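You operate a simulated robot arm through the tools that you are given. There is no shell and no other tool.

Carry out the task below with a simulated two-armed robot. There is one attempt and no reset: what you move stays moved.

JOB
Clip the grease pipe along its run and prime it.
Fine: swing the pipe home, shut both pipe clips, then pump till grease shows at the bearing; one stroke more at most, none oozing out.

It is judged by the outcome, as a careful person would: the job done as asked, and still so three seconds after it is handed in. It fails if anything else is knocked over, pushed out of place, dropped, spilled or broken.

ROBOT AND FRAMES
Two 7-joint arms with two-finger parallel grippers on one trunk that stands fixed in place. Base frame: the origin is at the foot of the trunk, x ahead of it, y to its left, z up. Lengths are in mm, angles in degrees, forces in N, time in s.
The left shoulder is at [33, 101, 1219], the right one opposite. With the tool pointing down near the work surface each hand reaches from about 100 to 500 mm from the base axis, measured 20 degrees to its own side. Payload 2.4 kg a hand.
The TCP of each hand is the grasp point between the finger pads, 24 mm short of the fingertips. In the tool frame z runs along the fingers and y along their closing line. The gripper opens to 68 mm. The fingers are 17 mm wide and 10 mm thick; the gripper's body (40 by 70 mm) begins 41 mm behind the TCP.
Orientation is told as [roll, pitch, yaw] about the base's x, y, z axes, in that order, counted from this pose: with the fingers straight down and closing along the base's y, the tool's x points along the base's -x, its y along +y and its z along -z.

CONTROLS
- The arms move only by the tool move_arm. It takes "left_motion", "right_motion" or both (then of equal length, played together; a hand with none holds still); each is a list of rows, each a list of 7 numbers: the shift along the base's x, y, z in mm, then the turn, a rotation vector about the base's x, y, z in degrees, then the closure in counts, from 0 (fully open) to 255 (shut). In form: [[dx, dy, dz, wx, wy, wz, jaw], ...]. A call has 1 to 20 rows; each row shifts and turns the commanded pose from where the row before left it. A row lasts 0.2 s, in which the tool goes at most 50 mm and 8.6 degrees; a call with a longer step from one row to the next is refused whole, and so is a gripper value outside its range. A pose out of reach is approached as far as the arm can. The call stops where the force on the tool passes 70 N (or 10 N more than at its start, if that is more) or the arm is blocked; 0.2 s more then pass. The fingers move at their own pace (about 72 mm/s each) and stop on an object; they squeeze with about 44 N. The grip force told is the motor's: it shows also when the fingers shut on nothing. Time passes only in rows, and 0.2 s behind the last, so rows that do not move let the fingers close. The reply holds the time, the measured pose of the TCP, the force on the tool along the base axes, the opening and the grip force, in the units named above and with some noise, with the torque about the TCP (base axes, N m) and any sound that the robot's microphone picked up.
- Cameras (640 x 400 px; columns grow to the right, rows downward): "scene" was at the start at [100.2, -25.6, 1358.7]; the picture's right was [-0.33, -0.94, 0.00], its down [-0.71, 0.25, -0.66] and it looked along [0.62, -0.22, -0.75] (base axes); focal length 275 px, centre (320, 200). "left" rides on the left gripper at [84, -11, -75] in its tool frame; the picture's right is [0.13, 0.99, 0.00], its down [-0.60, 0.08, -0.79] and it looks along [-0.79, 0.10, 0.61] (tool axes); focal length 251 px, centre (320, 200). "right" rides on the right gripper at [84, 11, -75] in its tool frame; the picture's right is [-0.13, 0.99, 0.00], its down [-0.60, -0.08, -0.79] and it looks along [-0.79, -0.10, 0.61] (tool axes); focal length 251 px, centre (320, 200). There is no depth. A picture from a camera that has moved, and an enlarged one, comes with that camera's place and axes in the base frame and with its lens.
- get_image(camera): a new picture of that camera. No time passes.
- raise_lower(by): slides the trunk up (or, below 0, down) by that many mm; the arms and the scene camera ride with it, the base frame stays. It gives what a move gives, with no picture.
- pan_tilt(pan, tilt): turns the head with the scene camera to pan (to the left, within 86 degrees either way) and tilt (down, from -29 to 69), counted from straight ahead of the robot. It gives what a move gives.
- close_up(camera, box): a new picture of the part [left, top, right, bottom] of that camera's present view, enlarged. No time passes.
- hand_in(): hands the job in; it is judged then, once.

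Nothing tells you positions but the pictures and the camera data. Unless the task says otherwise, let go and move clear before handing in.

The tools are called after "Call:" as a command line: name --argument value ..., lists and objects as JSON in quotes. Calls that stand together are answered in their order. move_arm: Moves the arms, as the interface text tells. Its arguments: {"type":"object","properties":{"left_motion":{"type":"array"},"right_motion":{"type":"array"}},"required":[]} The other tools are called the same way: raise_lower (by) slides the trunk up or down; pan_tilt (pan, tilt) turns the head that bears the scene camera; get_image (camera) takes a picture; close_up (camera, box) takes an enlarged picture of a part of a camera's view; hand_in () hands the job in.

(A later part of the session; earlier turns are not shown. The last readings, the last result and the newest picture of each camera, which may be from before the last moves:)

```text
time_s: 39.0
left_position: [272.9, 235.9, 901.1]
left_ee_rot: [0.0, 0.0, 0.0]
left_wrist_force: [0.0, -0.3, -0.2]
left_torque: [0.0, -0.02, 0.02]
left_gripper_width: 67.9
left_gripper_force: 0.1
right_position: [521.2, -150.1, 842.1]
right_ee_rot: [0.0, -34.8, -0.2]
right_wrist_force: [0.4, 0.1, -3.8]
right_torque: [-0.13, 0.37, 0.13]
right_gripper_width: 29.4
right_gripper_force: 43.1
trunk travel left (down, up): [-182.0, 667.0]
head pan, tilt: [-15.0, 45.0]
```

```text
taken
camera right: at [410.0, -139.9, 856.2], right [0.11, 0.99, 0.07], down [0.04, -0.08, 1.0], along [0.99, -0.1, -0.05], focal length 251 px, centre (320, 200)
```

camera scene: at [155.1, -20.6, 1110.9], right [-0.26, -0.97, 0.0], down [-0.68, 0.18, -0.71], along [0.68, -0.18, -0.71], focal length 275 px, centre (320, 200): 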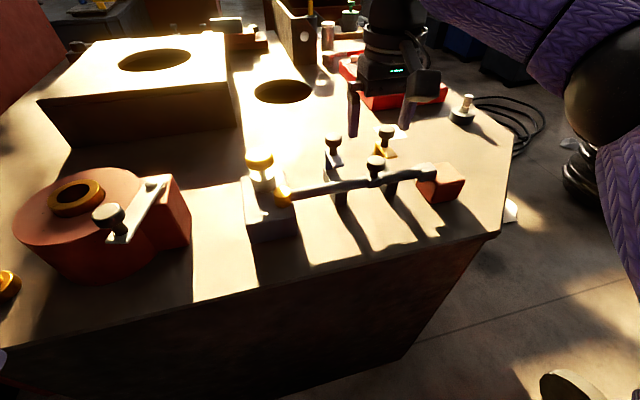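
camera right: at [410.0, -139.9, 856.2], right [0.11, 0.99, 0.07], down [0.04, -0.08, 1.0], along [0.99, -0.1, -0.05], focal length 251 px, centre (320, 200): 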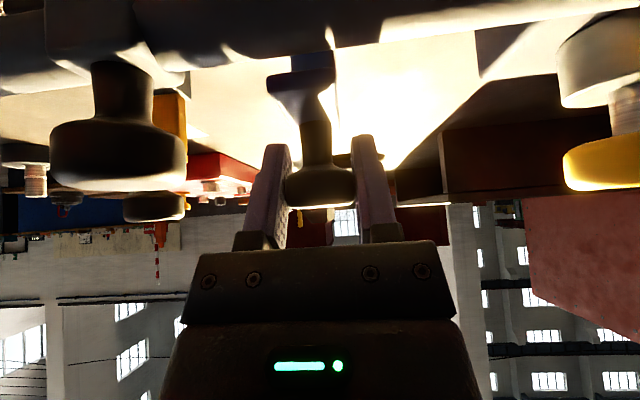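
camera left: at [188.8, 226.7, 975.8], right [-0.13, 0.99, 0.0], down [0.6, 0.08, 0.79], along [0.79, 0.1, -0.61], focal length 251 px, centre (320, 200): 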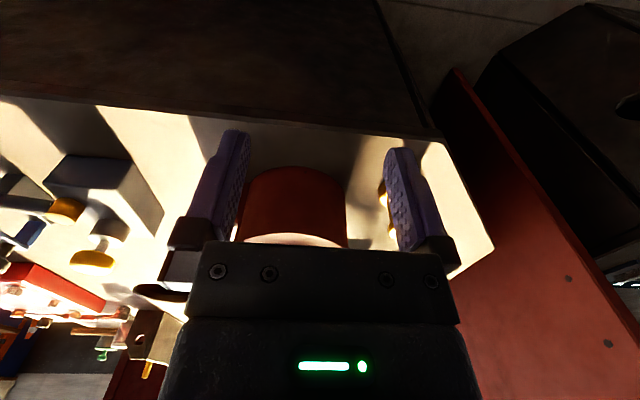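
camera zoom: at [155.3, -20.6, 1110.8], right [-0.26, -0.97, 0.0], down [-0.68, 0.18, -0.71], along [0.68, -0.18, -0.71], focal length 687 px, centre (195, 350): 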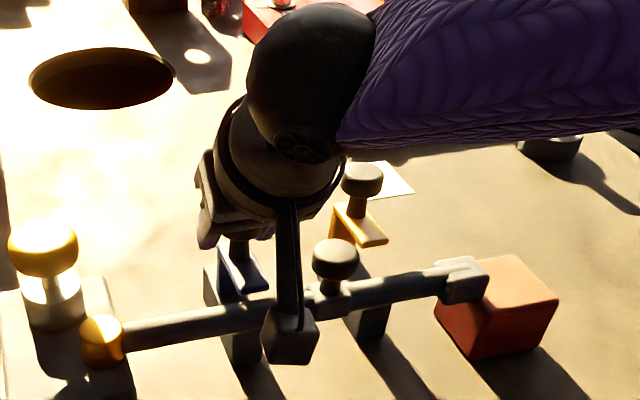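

The hook slides with the hand. Pulling 16 mm more, then checking whether it passes over the pipe.

Call:
move_arm --right_motion '[[-4, 0, 0, 0, 0, 0, 255], [-4, 0, 0, 0, 0, 0, 255], [-4, 0, 0, 0, 0, 0, 255], [-4, 0, 0, 0, 0, 0, 255], [0, 0, 0, 0, 0, 0, 255]]'

Call:
close_up --camera "scene" --box '[230, 110, 490, 260]'

Call:
close_up --camera "right" --box '[240, 0, 400, 120]'

```text
time_s: 40.2
left_position: [273.9, 236.0, 900.5]
left_ee_rot: [-0.1, 0.1, 0.0]
left_wrist_force: [-0.6, 0.2, -0.2]
left_torque: [0.01, 0.0, 0.02]
left_gripper_width: 68.0
left_gripper_force: 0.0
right_position: [506.8, -150.3, 844.0]
right_ee_rot: [0.1, -35.0, 0.0]
right_wrist_force: [2.2, 4.6, -4.9]
right_torque: [0.05, -0.63, 0.08]
right_gripper_width: 29.7
right_gripper_force: 43.7
trunk travel left (down, up): [-182.0, 667.0]
head pan, tilt: [-15.0, 45.0]
```

```text
2.46 times, centred on (360, 185) of scene
camera zoom: at [155.6, -20.2, 1110.8], right [-0.26, -0.97, 0.0], down [-0.68, 0.18, -0.71], along [0.68, -0.18, -0.71], focal length 676 px, centre (222, 237)
```

zoom: 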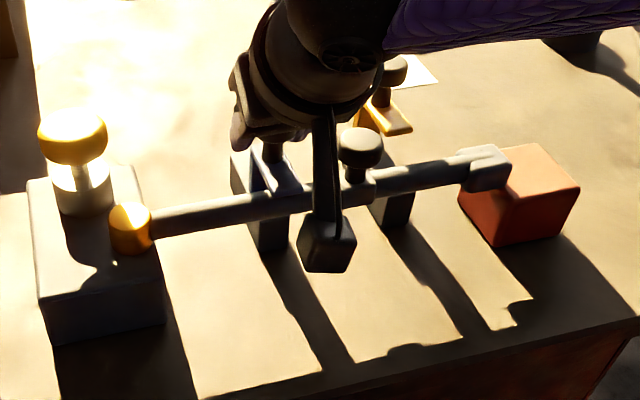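

```text
3.33 times, centred on (320, 60) of right
camera zoom: at [394.4, -140.0, 856.0], right [0.11, 0.99, 0.07], down [0.04, -0.08, 1.0], along [0.99, -0.1, -0.05], focal length 838 px, centre (320, 667)
```

zoom: 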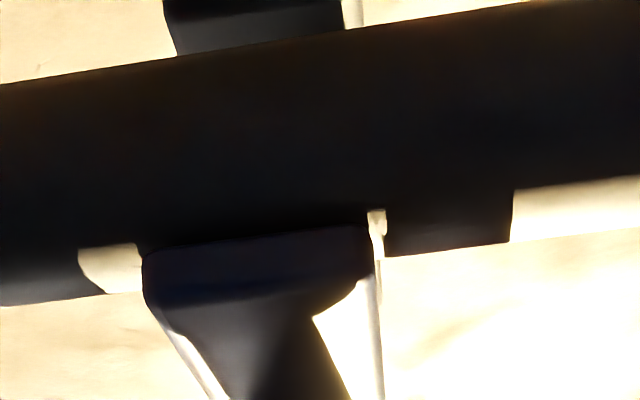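

The hook's lip is moving over the top of the pipe with no contact force. Continuing in small steps until it stops.

Call:
move_arm --right_motion '[[-4, 0, 0, 0, 0, 0, 255], [-4, 0, 0, 0, 0, 0, 255], [-3, 0, 0, 0, 0, 0, 255], [-3, 0, 0, 0, 0, 0, 255], [0, 0, 0, 0, 0, 0, 255]]'

Call:
close_up --camera "scene" --box '[230, 110, 490, 260]'

Call:
get_image --camera "right"

```text
time_s: 41.4
left_position: [274.6, 237.0, 900.2]
left_ee_rot: [0.1, 0.2, 0.0]
left_wrist_force: [0.4, -0.5, -0.2]
left_torque: [0.0, 0.01, 0.01]
left_gripper_width: 68.0
left_gripper_force: 0.0
right_position: [496.4, -149.1, 841.7]
right_ee_rot: [0.0, -34.8, -0.1]
right_wrist_force: [37.9, 0.1, 7.3]
right_torque: [0.21, 0.06, 0.02]
right_gripper_width: 29.6
right_gripper_force: 43.6
trunk travel left (down, up): [-182.0, 667.0]
head pan, tilt: [-15.0, 45.0]
```

```text
2.46 times, centred on (360, 185) of scene
camera zoom: at [158.5, -20.5, 1110.5], right [-0.26, -0.97, 0.0], down [-0.69, 0.18, -0.7], along [0.68, -0.18, -0.71], focal length 676 px, centre (222, 237)
```

zoom: 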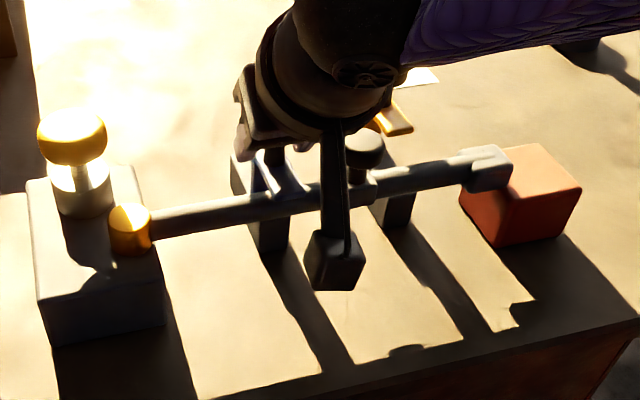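

```text
taken
camera right: at [384.0, -139.8, 855.2], right [0.11, 0.99, 0.07], down [0.04, -0.08, 1.0], along [0.99, -0.11, -0.05], focal length 251 px, centre (320, 200)
```

right: 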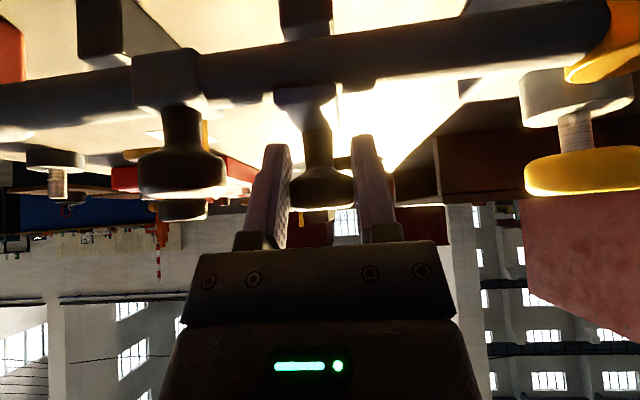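

Firm stop (+38 N) after about 51 mm of travel: the blue clip is at its closed end, with its lip fully over the pipe. Relieving, opening just enough, and lifting straight up.

Call:
move_arm --right_motion '[[2, 0, 0, 0, 0, 0, 255], [1.5, 0, 0, 0, 0, 0, 255], [0, 0, 0, 0, 0, 0, 110], [0, 0, 0, 0, 0, 0, 110], [0, 0, 15, 0, 0, 0, 110], [0, 0, 20, 0, 0, 0, 110], [0, 0, 25, 0, 0, 0, 110], [0, 0, 0, 0, 0, 0, 110]]'

Call:
close_up --camera "scene" --box '[230, 110, 490, 260]'

Call:
get_image --camera "right"

```text
time_s: 43.2
left_position: [273.3, 235.9, 900.8]
left_ee_rot: [0.0, 0.1, 0.0]
left_wrist_force: [-0.3, 0.7, 1.2]
left_torque: [0.0, 0.01, 0.0]
left_gripper_width: 68.1
left_gripper_force: 0.1
right_position: [497.2, -150.1, 903.7]
right_ee_rot: [-0.1, -35.0, -0.1]
right_wrist_force: [0.0, -0.8, -0.6]
right_torque: [0.0, 0.0, -0.01]
right_gripper_width: 38.9
right_gripper_force: 0.1
trunk travel left (down, up): [-182.0, 667.0]
head pan, tilt: [-15.0, 45.0]
```

```text
2.46 times, centred on (360, 185) of scene
camera zoom: at [155.0, -20.6, 1110.9], right [-0.26, -0.97, 0.0], down [-0.68, 0.18, -0.71], along [0.68, -0.18, -0.71], focal length 676 px, centre (222, 237)
```

zoom: 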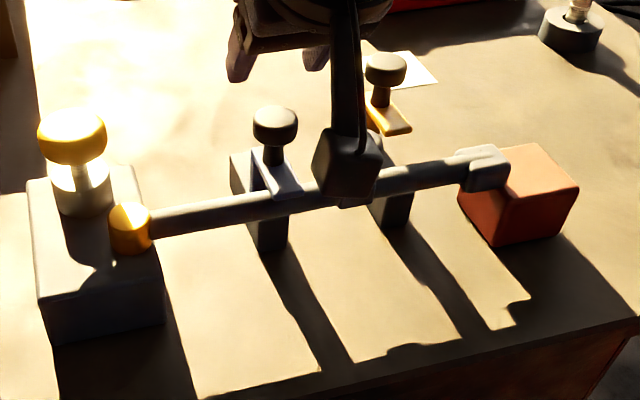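

```text
taken
camera right: at [384.6, -139.3, 917.1], right [0.11, 0.99, 0.07], down [0.04, -0.08, 1.0], along [0.99, -0.1, -0.05], focal length 251 px, centre (320, 200)
```

right: 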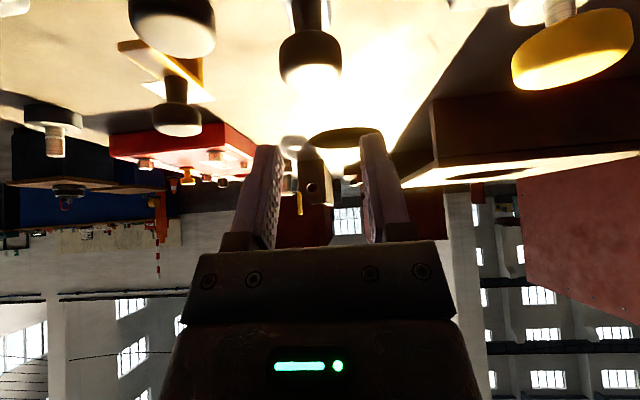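

Blue clip is shut and stays. Moving over to the yellow clip knob at about (550,−252).

Call:
move_arm --right_motion '[[10, -34, 0, 0, 0, 0, 50], [17, -34, 0, 0, 0, 0, 0], [22, -33, 0, 0, 0, 0, 0], [0, 0, 0, 0, 0, 0, 0], [0, 0, 0, 0, 0, 0, 0]]'

Call:
get_image --camera "right"

Call:
close_up --camera "scene" --box '[280, 60, 480, 220]'

```text
time_s: 44.4
left_position: [272.3, 236.4, 901.0]
left_ee_rot: [0.1, 0.1, 0.0]
left_wrist_force: [-0.2, -0.1, 0.0]
left_torque: [-0.02, 0.02, 0.04]
left_gripper_width: 68.0
left_gripper_force: 0.1
right_position: [545.9, -249.9, 902.8]
right_ee_rot: [0.0, -35.1, -0.2]
right_wrist_force: [0.4, 0.0, 0.9]
right_torque: [0.03, -0.01, -0.01]
right_gripper_width: 68.0
right_gripper_force: 0.1
trunk travel left (down, up): [-182.0, 667.0]
head pan, tilt: [-15.0, 45.0]
```

```text
taken
camera right: at [434.1, -239.2, 916.3], right [0.11, 0.99, 0.07], down [0.04, -0.08, 1.0], along [0.99, -0.1, -0.05], focal length 251 px, centre (320, 200)
```

right: 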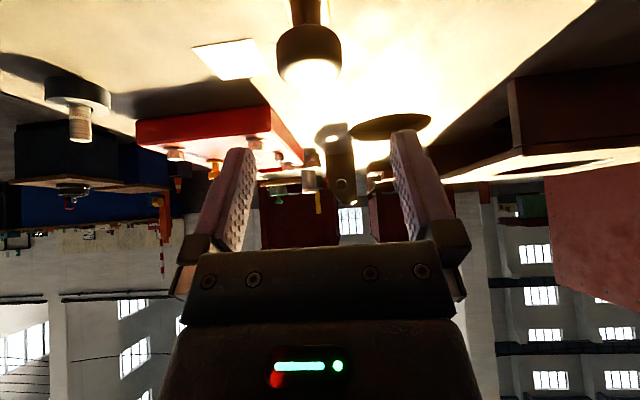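

```text
2.50 times, centred on (380, 140) of scene
camera zoom: at [155.0, -20.6, 1110.9], right [-0.26, -0.97, 0.0], down [-0.68, 0.18, -0.71], along [0.68, -0.18, -0.71], focal length 687 px, centre (170, 350)
```

zoom: 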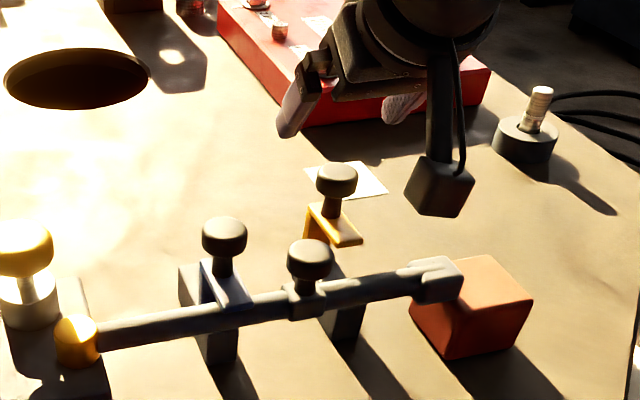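

The view matches the blue-clip approach, so the same offsets apply. Descending onto the yellow knob.

Call:
move_arm --right_motion '[[4, -2.3, -10, 0, 0, 0, 0], [0, 0, -15, 0, 0, 0, 0], [0, 0, -18, 0, 0, 0, 0], [0, 0, -12, 0, 0, 0, 0], [0, 0, -5, 0, 0, 0, 0], [0, 0, 0, 0, 0, 0, 0]]'

Call:
get_image --camera "right"

```text
time_s: 45.8
left_position: [272.8, 237.0, 900.4]
left_ee_rot: [0.0, 0.1, 0.1]
left_wrist_force: [-0.6, 0.7, 0.6]
left_torque: [0.04, 0.01, -0.03]
left_gripper_width: 67.8
left_gripper_force: 0.1
right_position: [550.2, -254.3, 841.9]
right_ee_rot: [0.0, -35.0, -0.1]
right_wrist_force: [-0.2, -0.1, 0.2]
right_torque: [0.01, -0.01, 0.03]
right_gripper_width: 67.9
right_gripper_force: 0.0
trunk travel left (down, up): [-182.0, 667.0]
head pan, tilt: [-15.0, 45.0]
```

```text
taken
camera right: at [438.0, -243.2, 856.2], right [0.11, 0.99, 0.07], down [0.04, -0.08, 1.0], along [0.99, -0.1, -0.05], focal length 251 px, centre (320, 200)
```

right: 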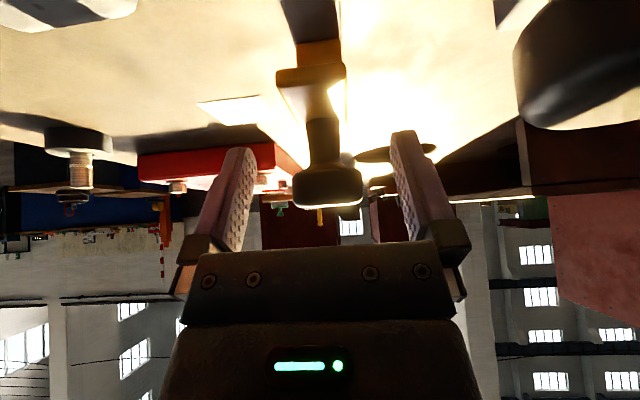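

Same small offset as before. Shifting +3 mm in y, gripping, and pulling the first 20 mm.

Call:
move_arm --right_motion '[[0, 3, 0, 0, 0, 0, 0], [0, 0, 0, 0, 0, 0, 120], [0, 0, 0, 0, 0, 0, 200], [0, 0, 0, 0, 0, 0, 255], [0, 0, 0, 0, 0, 0, 255], [-4, 0, 0, 0, 0, 0, 255], [-4, 0, 0, 0, 0, 0, 255], [-4, 0, 0, 0, 0, 0, 255], [-4, 0, 0, 0, 0, 0, 255], [-4, 0, 0, 0, 0, 0, 255], [0, 0, 0, 0, 0, 0, 255]]'

Call:
close_up --camera "scene" --box '[280, 80, 480, 220]'

Call:
get_image --camera "right"

```text
time_s: 48.2
left_position: [272.2, 235.6, 901.7]
left_ee_rot: [0.1, 0.1, 0.1]
left_wrist_force: [0.5, -0.4, 0.4]
left_torque: [-0.01, -0.02, 0.01]
left_gripper_width: 68.1
left_gripper_force: 0.0
right_position: [529.7, -250.5, 842.5]
right_ee_rot: [0.0, -34.8, -0.1]
right_wrist_force: [2.1, 1.7, -3.9]
right_torque: [0.06, 0.11, 0.01]
right_gripper_width: 29.5
right_gripper_force: 43.5
trunk travel left (down, up): [-182.0, 667.0]
head pan, tilt: [-15.0, 45.0]
```

```text
2.86 times, centred on (380, 150) of scene
camera zoom: at [155.4, -20.6, 1110.8], right [-0.26, -0.97, 0.0], down [-0.68, 0.18, -0.71], along [0.68, -0.18, -0.71], focal length 785 px, centre (149, 343)
```

zoom: 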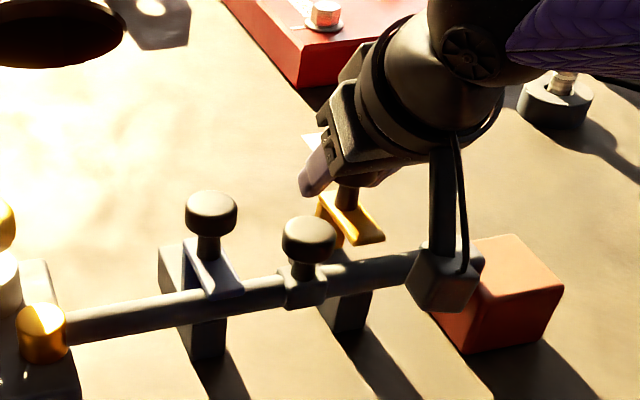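

```text
taken
camera right: at [417.2, -239.9, 856.0], right [0.11, 0.99, 0.07], down [0.04, -0.08, 1.0], along [0.99, -0.1, -0.05], focal length 251 px, centre (320, 200)
```

right: 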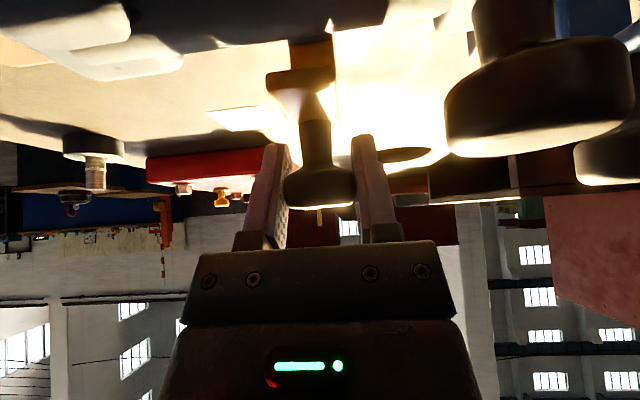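

The yellow clip slides the same way. Continuing until the stop expected near x≈497.

Call:
move_arm --right_motion '[[-4, 0, 0, 0, 0, 0, 255], [-4, 0, 0, 0, 0, 0, 255], [-4, 0, 0, 0, 0, 0, 255], [-4, 0, 0, 0, 0, 0, 255], [-4, 0, 0, 0, 0, 0, 255], [0, 0, 0, 0, 0, 0, 255]]'

Call:
close_up --camera "scene" --box '[280, 80, 480, 220]'

Call:
move_arm --right_motion '[[-4, 0, 0, 0, 0, 0, 255], [-4, 0, 0, 0, 0, 0, 255], [-3, 0, 0, 0, 0, 0, 255], [-3, 0, 0, 0, 0, 0, 255], [0, 0, 0, 0, 0, 0, 255]]'

Call:
close_up --camera "scene" --box '[280, 80, 480, 220]'

Call:
get_image --camera "right"

```text
time_s: 49.6
left_position: [274.1, 235.5, 900.7]
left_ee_rot: [-0.1, 0.1, 0.0]
left_wrist_force: [-0.5, 0.2, 0.6]
left_torque: [-0.01, -0.02, 0.01]
left_gripper_width: 68.4
left_gripper_force: 0.0
right_position: [510.9, -249.3, 843.1]
right_ee_rot: [0.0, -34.9, -0.2]
right_wrist_force: [1.4, 6.8, -10.4]
right_torque: [-0.06, -0.69, 0.18]
right_gripper_width: 29.8
right_gripper_force: 43.7
trunk travel left (down, up): [-182.0, 667.0]
head pan, tilt: [-15.0, 45.0]
```

```text
2.86 times, centred on (380, 150) of scene
camera zoom: at [155.9, -20.2, 1110.7], right [-0.26, -0.97, 0.0], down [-0.68, 0.18, -0.71], along [0.68, -0.18, -0.71], focal length 785 px, centre (149, 343)
```

zoom: 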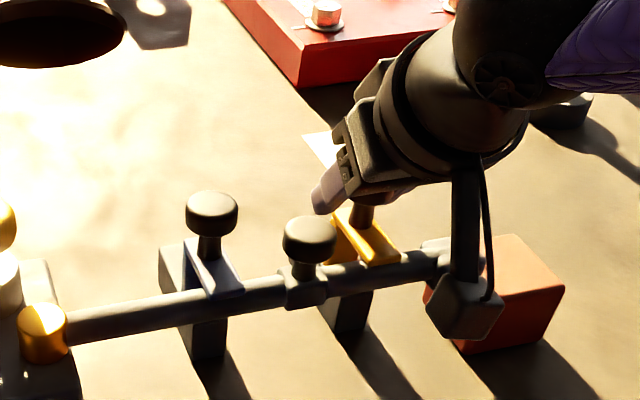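

```text
time_s: 50.8
left_position: [275.3, 236.5, 900.2]
left_ee_rot: [0.0, 0.3, 0.1]
left_wrist_force: [-0.1, 1.4, 0.6]
left_torque: [-0.03, 0.0, -0.01]
left_gripper_width: 68.0
left_gripper_force: 0.1
right_position: [498.0, -249.4, 843.0]
right_ee_rot: [0.0, -35.0, -0.1]
right_wrist_force: [38.5, 9.7, 0.4]
right_torque: [0.01, 0.05, -0.05]
right_gripper_width: 29.8
right_gripper_force: 43.9
trunk travel left (down, up): [-182.0, 667.0]
head pan, tilt: [-15.0, 45.0]
```

```text
2.86 times, centred on (380, 150) of scene
camera zoom: at [159.1, -19.4, 1110.4], right [-0.26, -0.97, 0.0], down [-0.69, 0.18, -0.7], along [0.68, -0.18, -0.71], focal length 785 px, centre (149, 343)
```

zoom: 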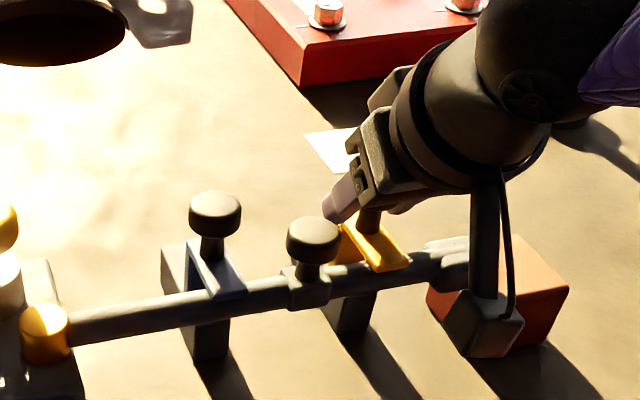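

```text
taken
camera right: at [386.2, -240.0, 856.9], right [0.11, 0.99, 0.07], down [0.04, -0.08, 1.0], along [0.99, -0.1, -0.05], focal length 251 px, centre (320, 200)
```

right: 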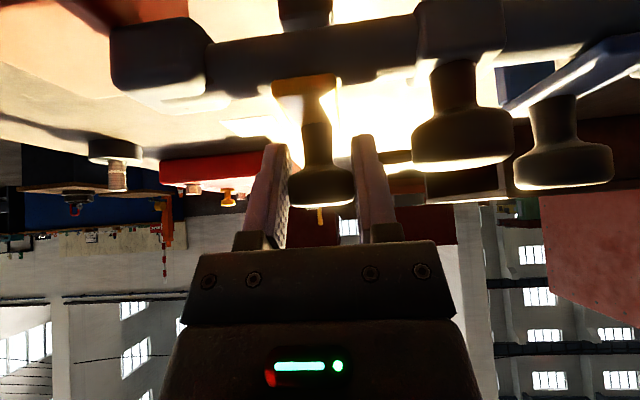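

The yellow clip reached its stop (+38.5 N). Relieving, opening slightly, lifting straight up and backing away to inspect both clips.

Call:
move_arm --right_motion '[[2, 0, 0, 0, 0, 0, 255], [1.5, 0, 0, 0, 0, 0, 255], [0, 0, 0, 0, 0, 0, 120], [0, 0, 0, 0, 0, 0, 120], [0, 0, 10, 0, 0, 0, 120], [0, 0, 20, 0, 0, 0, 120], [0, 0, 30, 0, 0, 0, 120], [0, 0, 20, 0, 0, 0, 0], [-30, -10, 0, 0, 5, 0, 0], [-35, -15, 0, 0, 7, 0, 0], [-35, -15, 0, 0, 8, 0, 0], [-35, -15, 0, 0, 8, 0, 0], [-30, -15, 0, 0, 7, 0, 0], [0, 0, 0, 0, 0, 0, 0]]'

Call:
close_up --camera "scene" --box '[230, 110, 490, 260]'

Call:
close_up --camera "scene" --box '[310, 140, 430, 215]'

Call:
get_image --camera "right"

```text
time_s: 53.8
left_position: [273.1, 236.4, 900.9]
left_ee_rot: [0.1, 0.0, 0.0]
left_wrist_force: [0.0, -0.1, 0.5]
left_torque: [-0.01, -0.01, 0.01]
left_gripper_width: 67.8
left_gripper_force: 0.1
right_position: [332.3, -319.8, 924.8]
right_ee_rot: [-0.1, 0.1, -0.2]
right_wrist_force: [-0.7, -0.3, -0.5]
right_torque: [-0.01, 0.04, 0.0]
right_gripper_width: 68.1
right_gripper_force: 0.1
trunk travel left (down, up): [-182.0, 667.0]
head pan, tilt: [-15.0, 45.0]
```

```text
2.46 times, centred on (360, 185) of scene
camera zoom: at [154.9, -20.7, 1110.9], right [-0.26, -0.97, 0.0], down [-0.68, 0.18, -0.71], along [0.68, -0.18, -0.71], focal length 676 px, centre (222, 237)
```

zoom: 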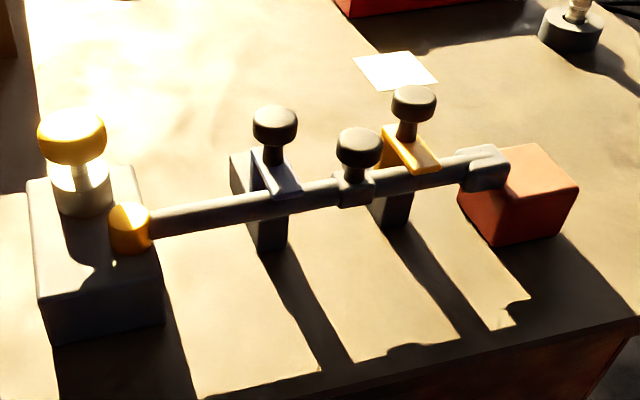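

```text
5.33 times, centred on (370, 178) of scene
camera zoom: at [154.9, -20.7, 1110.9], right [-0.26, -0.97, 0.0], down [-0.68, 0.18, -0.71], along [0.68, -0.18, -0.71], focal length 1465 px, centre (53, 320)
```

zoom: 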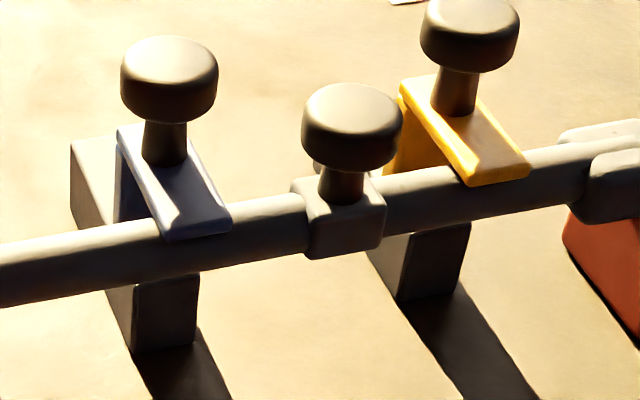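

```text
taken
camera right: at [248.9, -309.6, 1000.6], right [0.13, 0.99, 0.0], down [0.61, -0.08, 0.79], along [0.79, -0.1, -0.61], focal length 251 px, centre (320, 200)
```

right: 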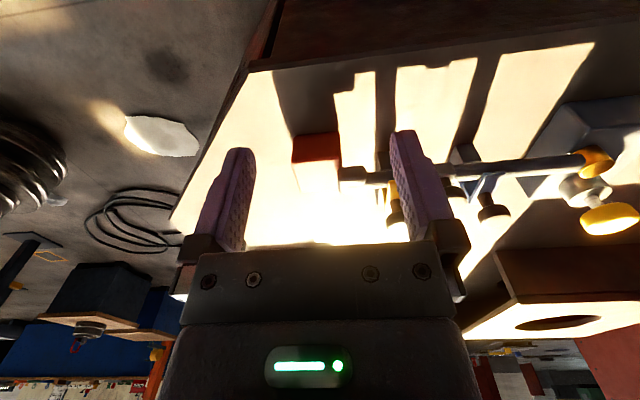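

Both hooks now hold the pipe. For priming, I'll use the left hand on the yellow plunger and keep the right camera watching the bearing block. First, baseline close-ups.

Call:
close_up --camera "right" --box '[260, 110, 400, 220]'

Call:
close_up --camera "scene" --box '[400, 150, 480, 220]'

Call:
close_up --camera "scene" --box '[235, 140, 305, 240]'

Call:
close_up --camera "scene" --box '[0, 150, 200, 290]'

```text
3.64 times, centred on (330, 165) of right
camera zoom: at [248.9, -309.6, 1000.6], right [0.13, 0.99, 0.0], down [0.61, -0.08, 0.79], along [0.79, -0.1, -0.61], focal length 914 px, centre (284, 327)
```

zoom: 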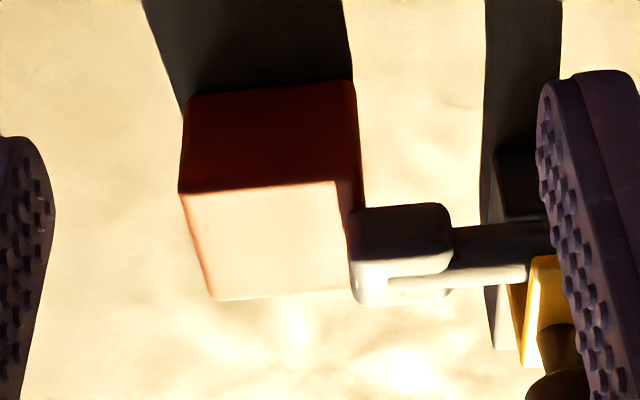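

```text
5.71 times, centred on (440, 185) of scene
camera zoom: at [154.9, -20.7, 1110.9], right [-0.26, -0.97, 0.0], down [-0.68, 0.18, -0.71], along [0.68, -0.18, -0.71], focal length 1570 px, centre (-366, 286)
```

zoom: 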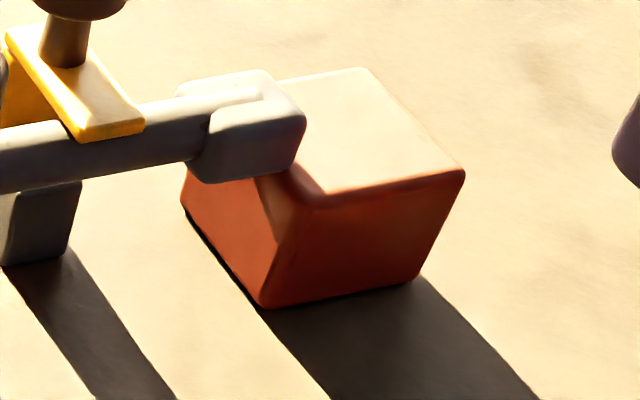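

```text
4.00 times, centred on (270, 190) of scene
camera zoom: at [154.9, -20.7, 1110.9], right [-0.26, -0.97, 0.0], down [-0.68, 0.18, -0.71], along [0.68, -0.18, -0.71], focal length 1099 px, centre (520, 240)
```

zoom: 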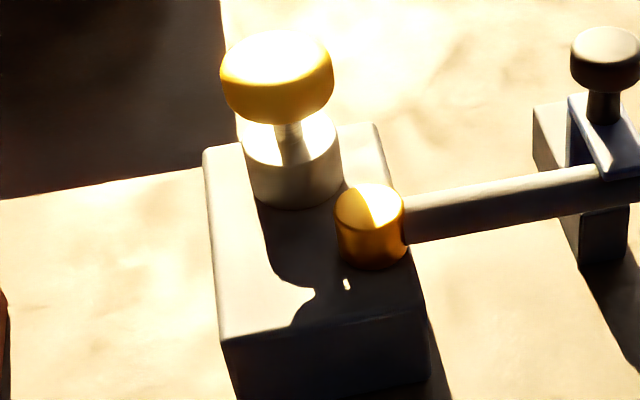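

```text
2.86 times, centred on (100, 220) of scene
camera zoom: at [154.9, -20.7, 1110.9], right [-0.26, -0.97, 0.0], down [-0.68, 0.18, -0.71], along [0.68, -0.18, -0.71], focal length 785 px, centre (949, 143)
```

zoom: 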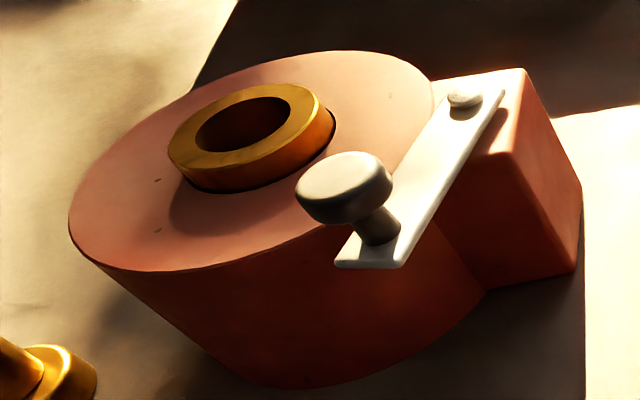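

The pipe's end now sits right against the bearing block, and the plunger disc is at about (523,−20), top z≈847. Raising the left hand well above the orange lever knob (z≈882), then bringing it toward the plunger.

Call:
move_arm --left_motion '[[0, 0, 35, 0, 0, 0, 0], [0, -5, 35, 0, 0, 0, 0], [20, -38, 0, 0, 0, 0, 0], [20, -38, 0, 0, 0, 0, 0], [20, -38, 0, 0, 0, 0, 0], [20, -38, 0, 0, 0, 0, 0], [20, -38, 0, 0, 0, 0, 0], [20, -38, 0, 0, 0, 0, 0], [10, -3, 0, 0, -7, 0, 0], [10, -3, 0, 0, -7, 0, 0], [10, -3, 0, 0, -7, 0, 0], [10, -3, 0, 0, -7, 0, 0], [10, -3, 0, 0, -7, 0, 0], [0, 0, 0, 0, 0, 0, 0]]'

Call:
get_image --camera "left"

Call:
get_image --camera "scene"

```text
time_s: 56.8
left_position: [442.8, -12.2, 970.4]
left_ee_rot: [-0.1, -35.1, 0.1]
left_wrist_force: [0.0, -1.8, 0.0]
left_torque: [-0.03, -0.01, 0.03]
left_gripper_width: 67.9
left_gripper_force: 0.0
right_position: [334.1, -320.5, 925.7]
right_ee_rot: [-0.1, 0.0, -0.2]
right_wrist_force: [-0.7, 0.1, 1.4]
right_torque: [-0.01, -0.03, 0.04]
right_gripper_width: 68.0
right_gripper_force: 0.2
trunk travel left (down, up): [-182.0, 667.0]
head pan, tilt: [-15.0, 45.0]
```

```text
taken
camera left: at [331.6, -23.2, 983.7], right [-0.11, 0.99, -0.07], down [0.04, 0.08, 1.0], along [0.99, 0.1, -0.05], focal length 251 px, centre (320, 200)
```

left: 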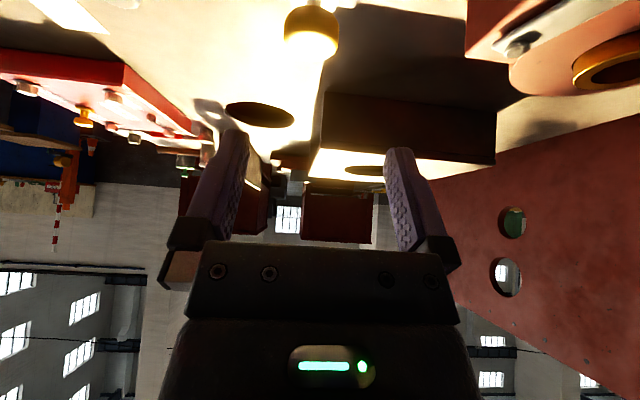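

```text
taken
camera scene: at [155.1, -20.8, 1110.9], right [-0.26, -0.97, 0.0], down [-0.68, 0.18, -0.71], along [0.68, -0.18, -0.71], focal length 275 px, centre (320, 200)
```

scene: 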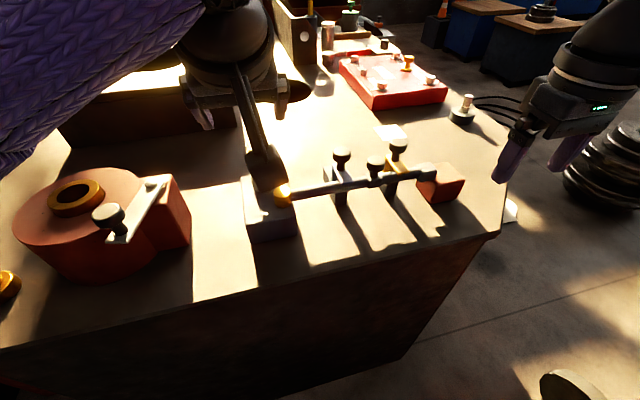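

Plunger located at about (526,−19). Moving the left hand above it.

Call:
move_arm --left_motion '[[28, -2.5, -20, 0, 0, 0, 0], [28, -2.5, -22, 0, 0, 0, 0], [26.5, -2.3, -23, 0, 0, 0, 0], [0, 0, 0, 0, 0, 0, 0], [0, 0, 0, 0, 0, 0, 0]]'

Call:
get_image --camera "left"

Call:
close_up --camera "scene" --box '[200, 100, 320, 240]'

```text
time_s: 58.0
left_position: [524.5, -16.8, 904.3]
left_ee_rot: [0.1, -34.9, 0.1]
left_wrist_force: [0.4, 0.5, -0.7]
left_torque: [-0.02, 0.03, 0.03]
left_gripper_width: 68.0
left_gripper_force: 0.1
right_position: [333.9, -319.3, 925.7]
right_ee_rot: [-0.1, 0.0, -0.1]
right_wrist_force: [0.3, -0.1, 0.5]
right_torque: [-0.01, 0.01, -0.02]
right_gripper_width: 68.1
right_gripper_force: 0.1
trunk travel left (down, up): [-182.0, 667.0]
head pan, tilt: [-15.0, 45.0]
```

```text
taken
camera left: at [413.4, -29.1, 917.5], right [-0.11, 0.99, -0.07], down [0.04, 0.08, 1.0], along [0.99, 0.1, -0.05], focal length 251 px, centre (320, 200)
```

left: 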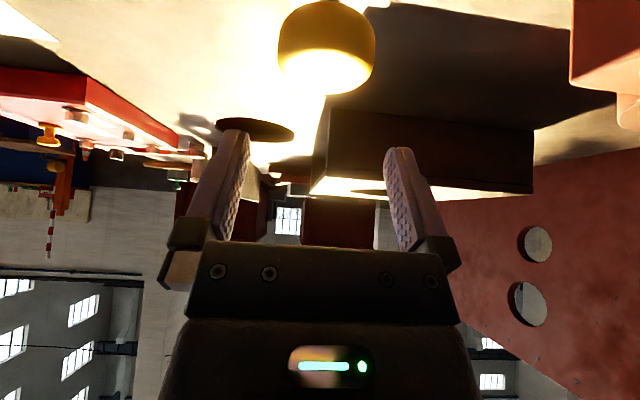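

```text
2.86 times, centred on (260, 170) of scene
camera zoom: at [155.0, -20.8, 1110.9], right [-0.26, -0.97, 0.0], down [-0.68, 0.18, -0.71], along [0.68, -0.18, -0.71], focal length 785 px, centre (491, 286)
```

zoom: 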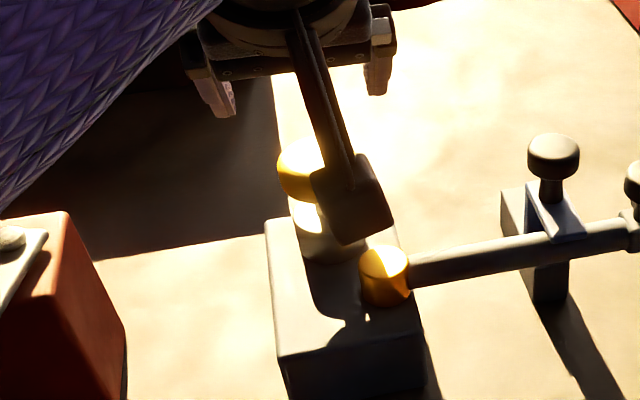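

Disc centre about (524.3,−19.2). Descending so the fingers straddle the disc edge.

Call:
move_arm --left_motion '[[0, -2.4, -15, 0, 0, 0, 0], [0, 0, -20, 0, 0, 0, 0], [0, 0, -15, 0, 0, 0, 0], [0, 0, -12, 0, 0, 0, 0], [0, 0, 0, 0, 0, 0, 0]]'

Call:
get_image --camera "left"

Call:
close_up --camera "scene" --box '[200, 100, 320, 240]'

```text
time_s: 59.2
left_position: [526.7, -22.0, 843.8]
left_ee_rot: [0.0, -35.0, 0.0]
left_wrist_force: [-0.4, -0.4, 0.3]
left_torque: [-0.03, -0.01, 0.0]
left_gripper_width: 68.2
left_gripper_force: 0.1
right_position: [333.5, -319.1, 925.1]
right_ee_rot: [-0.1, 0.1, -0.2]
right_wrist_force: [0.1, -0.2, -0.1]
right_torque: [-0.03, 0.0, 0.0]
right_gripper_width: 67.6
right_gripper_force: 0.0
trunk travel left (down, up): [-182.0, 667.0]
head pan, tilt: [-15.0, 45.0]
```

```text
taken
camera left: at [414.2, -32.3, 856.8], right [-0.11, 0.99, -0.07], down [0.04, 0.08, 1.0], along [0.99, 0.1, -0.05], focal length 251 px, centre (320, 200)
```

left: 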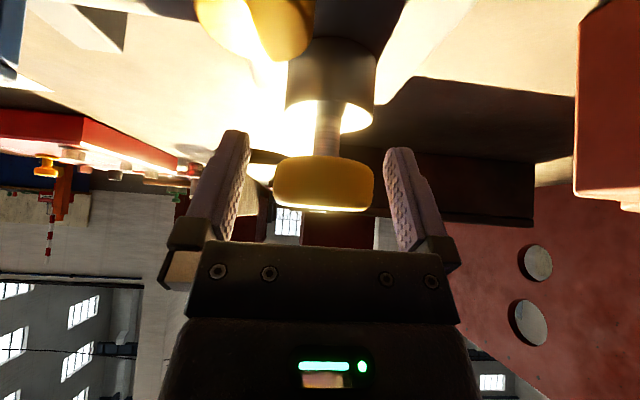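

```text
2.86 times, centred on (260, 170) of scene
camera zoom: at [155.1, -20.8, 1110.9], right [-0.26, -0.97, 0.0], down [-0.68, 0.18, -0.71], along [0.68, -0.18, -0.71], focal length 785 px, centre (491, 286)
```

zoom: 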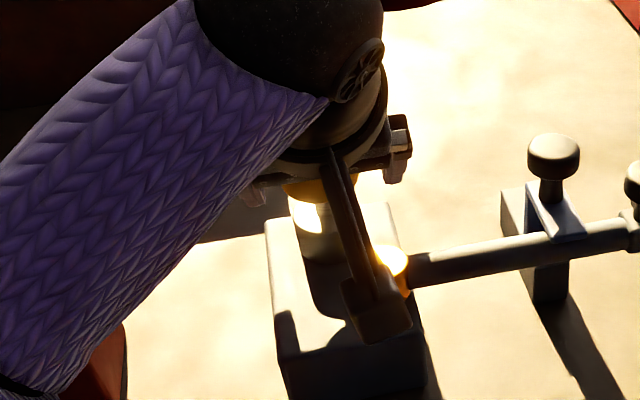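

The disc (z≈836–854) is between the fingers. Nudging to centre and gripping it.

Call:
move_arm --left_motion '[[-3, 1.3, 0, 0, 0, 0, 0], [0, 0, 0, 0, 0, 0, 80], [0, 0, 0, 0, 0, 0, 150], [0, 0, 0, 0, 0, 0, 255], [0, 0, 0, 0, 0, 0, 255]]'

Call:
get_image --camera "left"

Call:
close_up --camera "right" --box '[260, 110, 400, 220]'

```text
time_s: 60.4
left_position: [522.6, -20.3, 842.4]
left_ee_rot: [-0.1, -35.0, 0.1]
left_wrist_force: [-0.6, 2.0, -0.9]
left_torque: [-0.3, 0.08, 0.03]
left_gripper_width: 43.0
left_gripper_force: 44.8
right_position: [334.4, -320.6, 924.4]
right_ee_rot: [-0.2, 0.0, -0.1]
right_wrist_force: [0.3, 0.9, -0.2]
right_torque: [0.03, 0.0, -0.02]
right_gripper_width: 68.1
right_gripper_force: 0.1
trunk travel left (down, up): [-182.0, 667.0]
head pan, tilt: [-15.0, 45.0]
```

```text
taken
camera left: at [411.1, -30.8, 857.1], right [-0.11, 0.99, -0.07], down [0.04, 0.08, 1.0], along [0.99, 0.1, -0.05], focal length 251 px, centre (320, 200)
```

left: 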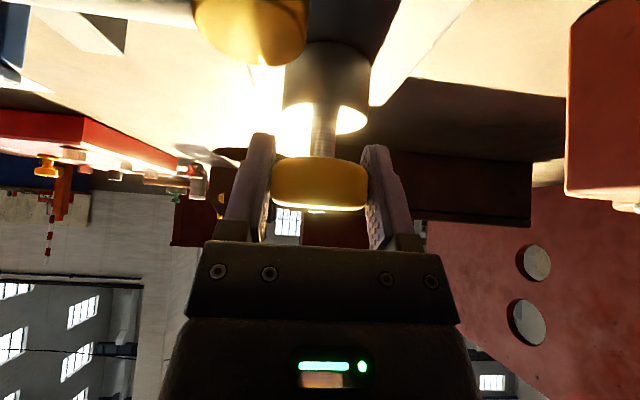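

```text
3.64 times, centred on (330, 165) of right
camera zoom: at [249.3, -309.2, 1000.5], right [0.13, 0.99, 0.0], down [0.6, -0.08, 0.79], along [0.79, -0.1, -0.61], focal length 914 px, centre (284, 327)
```

zoom: 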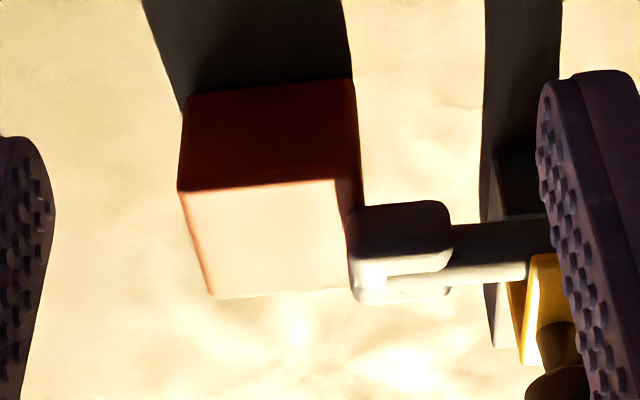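

Disc gripped (43 mm). First stroke: pushing down gently in 4 mm steps.

Call:
move_arm --left_motion '[[0, 0, -4, 0, 0, 0, 255], [0, 0, -4, 0, 0, 0, 255], [0, 0, -4, 0, 0, 0, 255], [0, 0, 0, 0, 0, 0, 255]]'

Call:
get_image --camera "left"

```text
time_s: 61.4
left_position: [522.7, -20.1, 831.5]
left_ee_rot: [-0.1, -35.1, 0.1]
left_wrist_force: [8.3, 4.2, 7.3]
left_torque: [0.41, -0.71, 0.02]
left_gripper_width: 42.7
left_gripper_force: 45.1
right_position: [334.8, -319.0, 925.1]
right_ee_rot: [-0.1, 0.0, -0.1]
right_wrist_force: [-0.4, 0.1, -0.5]
right_torque: [0.02, 0.01, 0.02]
right_gripper_width: 68.1
right_gripper_force: 0.0
trunk travel left (down, up): [-182.0, 667.0]
head pan, tilt: [-15.0, 45.0]
```

```text
taken
camera left: at [411.1, -30.7, 844.6], right [-0.11, 0.99, -0.07], down [0.04, 0.08, 1.0], along [0.99, 0.1, -0.05], focal length 251 px, centre (320, 200)
```

left: 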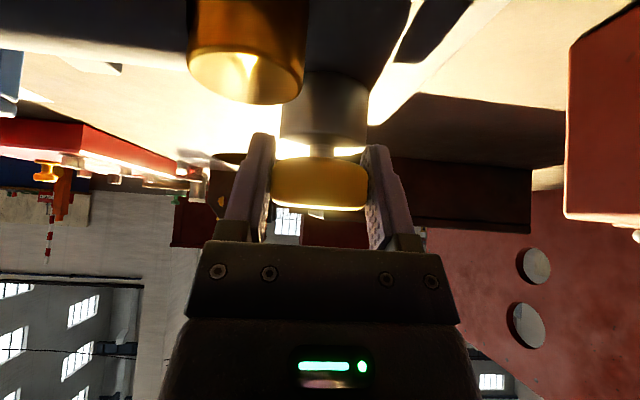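

The plunger moves with only about 7 N. Continuing down to the bottom of its stroke.

Call:
move_arm --left_motion '[[0, 0, -3, 0, 0, 0, 255], [0, 0, -3, 0, 0, 0, 255], [0, 0, -3, 0, 0, 0, 255], [0, 0, 0, 0, 0, 0, 255]]'

Call:
get_image --camera "left"

Call:
close_up --camera "right" --box '[260, 110, 400, 220]'

```text
time_s: 62.4
left_position: [521.5, -20.7, 821.9]
left_ee_rot: [0.0, -35.0, 0.0]
left_wrist_force: [16.0, 3.3, 10.3]
left_torque: [0.41, -0.39, -0.01]
left_gripper_width: 42.8
left_gripper_force: 45.6
right_position: [334.8, -319.0, 926.4]
right_ee_rot: [-0.1, 0.1, 0.0]
right_wrist_force: [0.5, 0.4, 0.2]
right_torque: [0.01, 0.01, -0.02]
right_gripper_width: 68.3
right_gripper_force: 0.1
trunk travel left (down, up): [-182.0, 667.0]
head pan, tilt: [-15.0, 45.0]
```

```text
taken
camera left: at [411.0, -30.7, 835.5], right [-0.11, 0.99, -0.07], down [0.04, 0.08, 1.0], along [0.99, 0.1, -0.05], focal length 251 px, centre (320, 200)
```

left: 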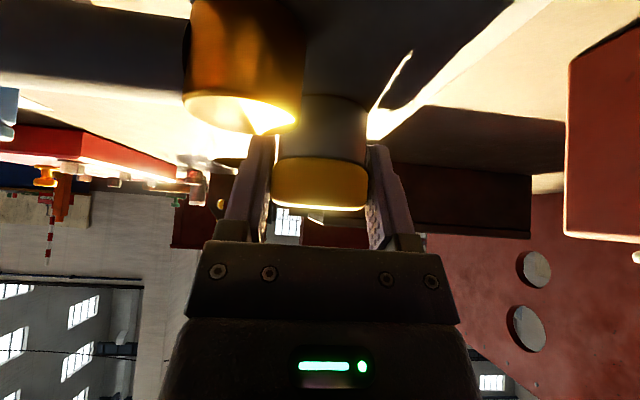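

```text
3.64 times, centred on (330, 165) of right
camera zoom: at [250.2, -309.3, 1000.3], right [0.13, 0.99, 0.0], down [0.6, -0.08, 0.79], along [0.79, -0.1, -0.61], focal length 914 px, centre (284, 327)
```

zoom: 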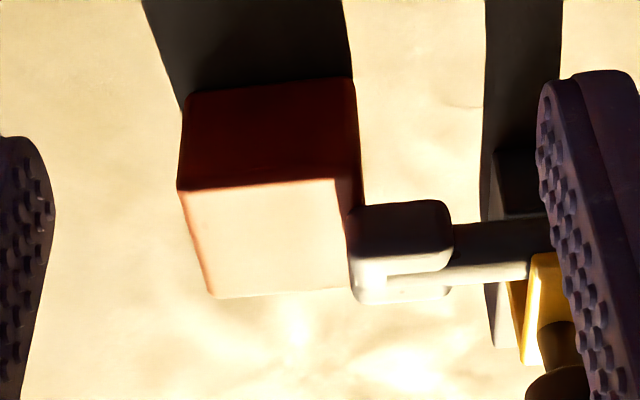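

Call:
move_arm --left_motion '[[0, 0, -2, 0, 0, 0, 255], [0, 0, -2, 0, 0, 0, 255], [0, 0, 0, 0, 0, 0, 255]]'

Call:
close_up --camera "left" --box '[240, 80, 400, 240]'

Call:
close_up --camera "right" --box '[260, 110, 400, 220]'

```text
time_s: 63.2
left_position: [522.8, -20.6, 819.1]
left_ee_rot: [0.0, -34.8, 0.0]
left_wrist_force: [21.5, 2.0, 10.9]
left_torque: [0.33, -0.41, -0.05]
left_gripper_width: 42.8
left_gripper_force: 45.2
right_position: [334.9, -320.1, 923.8]
right_ee_rot: [-0.1, 0.1, -0.2]
right_wrist_force: [0.0, -0.5, 0.2]
right_torque: [0.0, 0.01, -0.03]
right_gripper_width: 68.2
right_gripper_force: 0.0
trunk travel left (down, up): [-182.0, 667.0]
head pan, tilt: [-15.0, 45.0]
```

```text
2.50 times, centred on (320, 160) of left
camera zoom: at [411.0, -30.6, 831.9], right [-0.11, 0.99, -0.07], down [0.04, 0.08, 1.0], along [0.99, 0.1, -0.05], focal length 629 px, centre (320, 300)
```

zoom: 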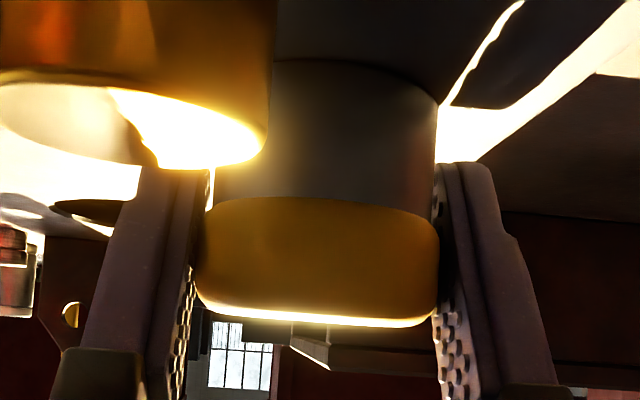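

```text
3.64 times, centred on (330, 165) of right
camera zoom: at [250.5, -309.3, 1000.2], right [0.13, 0.99, 0.0], down [0.61, -0.08, 0.79], along [0.79, -0.1, -0.61], focal length 914 px, centre (284, 327)
```

zoom: 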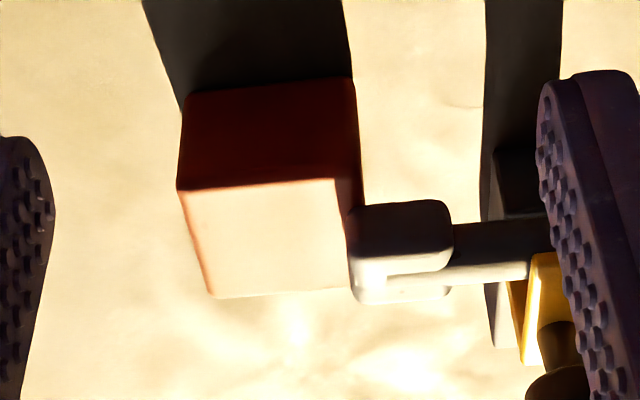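

Call:
move_arm --left_motion '[[1, 0, -2, 0, 0, 0, 255], [1, 0, -2, 0, 0, 0, 255], [0, 0, 0, 0, 0, 0, 255]]'

Call:
close_up --camera "left" --box '[240, 80, 400, 240]'

```text
time_s: 64.0
left_position: [522.4, -20.3, 815.0]
left_ee_rot: [0.0, -35.0, 0.0]
left_wrist_force: [-1.6, 3.8, 11.8]
left_torque: [0.39, 0.36, 0.04]
left_gripper_width: 43.0
left_gripper_force: 45.1
right_position: [333.0, -319.0, 925.9]
right_ee_rot: [-0.1, 0.0, -0.1]
right_wrist_force: [0.1, -0.9, 0.8]
right_torque: [-0.04, 0.01, 0.0]
right_gripper_width: 68.1
right_gripper_force: 0.0
trunk travel left (down, up): [-182.0, 667.0]
head pan, tilt: [-15.0, 45.0]
```

```text
2.50 times, centred on (320, 160) of left
camera zoom: at [411.0, -30.6, 828.0], right [-0.11, 0.99, -0.07], down [0.04, 0.08, 1.0], along [0.99, 0.1, -0.05], focal length 629 px, centre (320, 300)
```

zoom: 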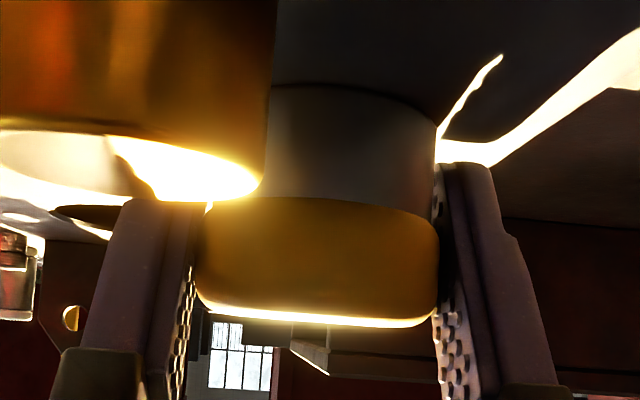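

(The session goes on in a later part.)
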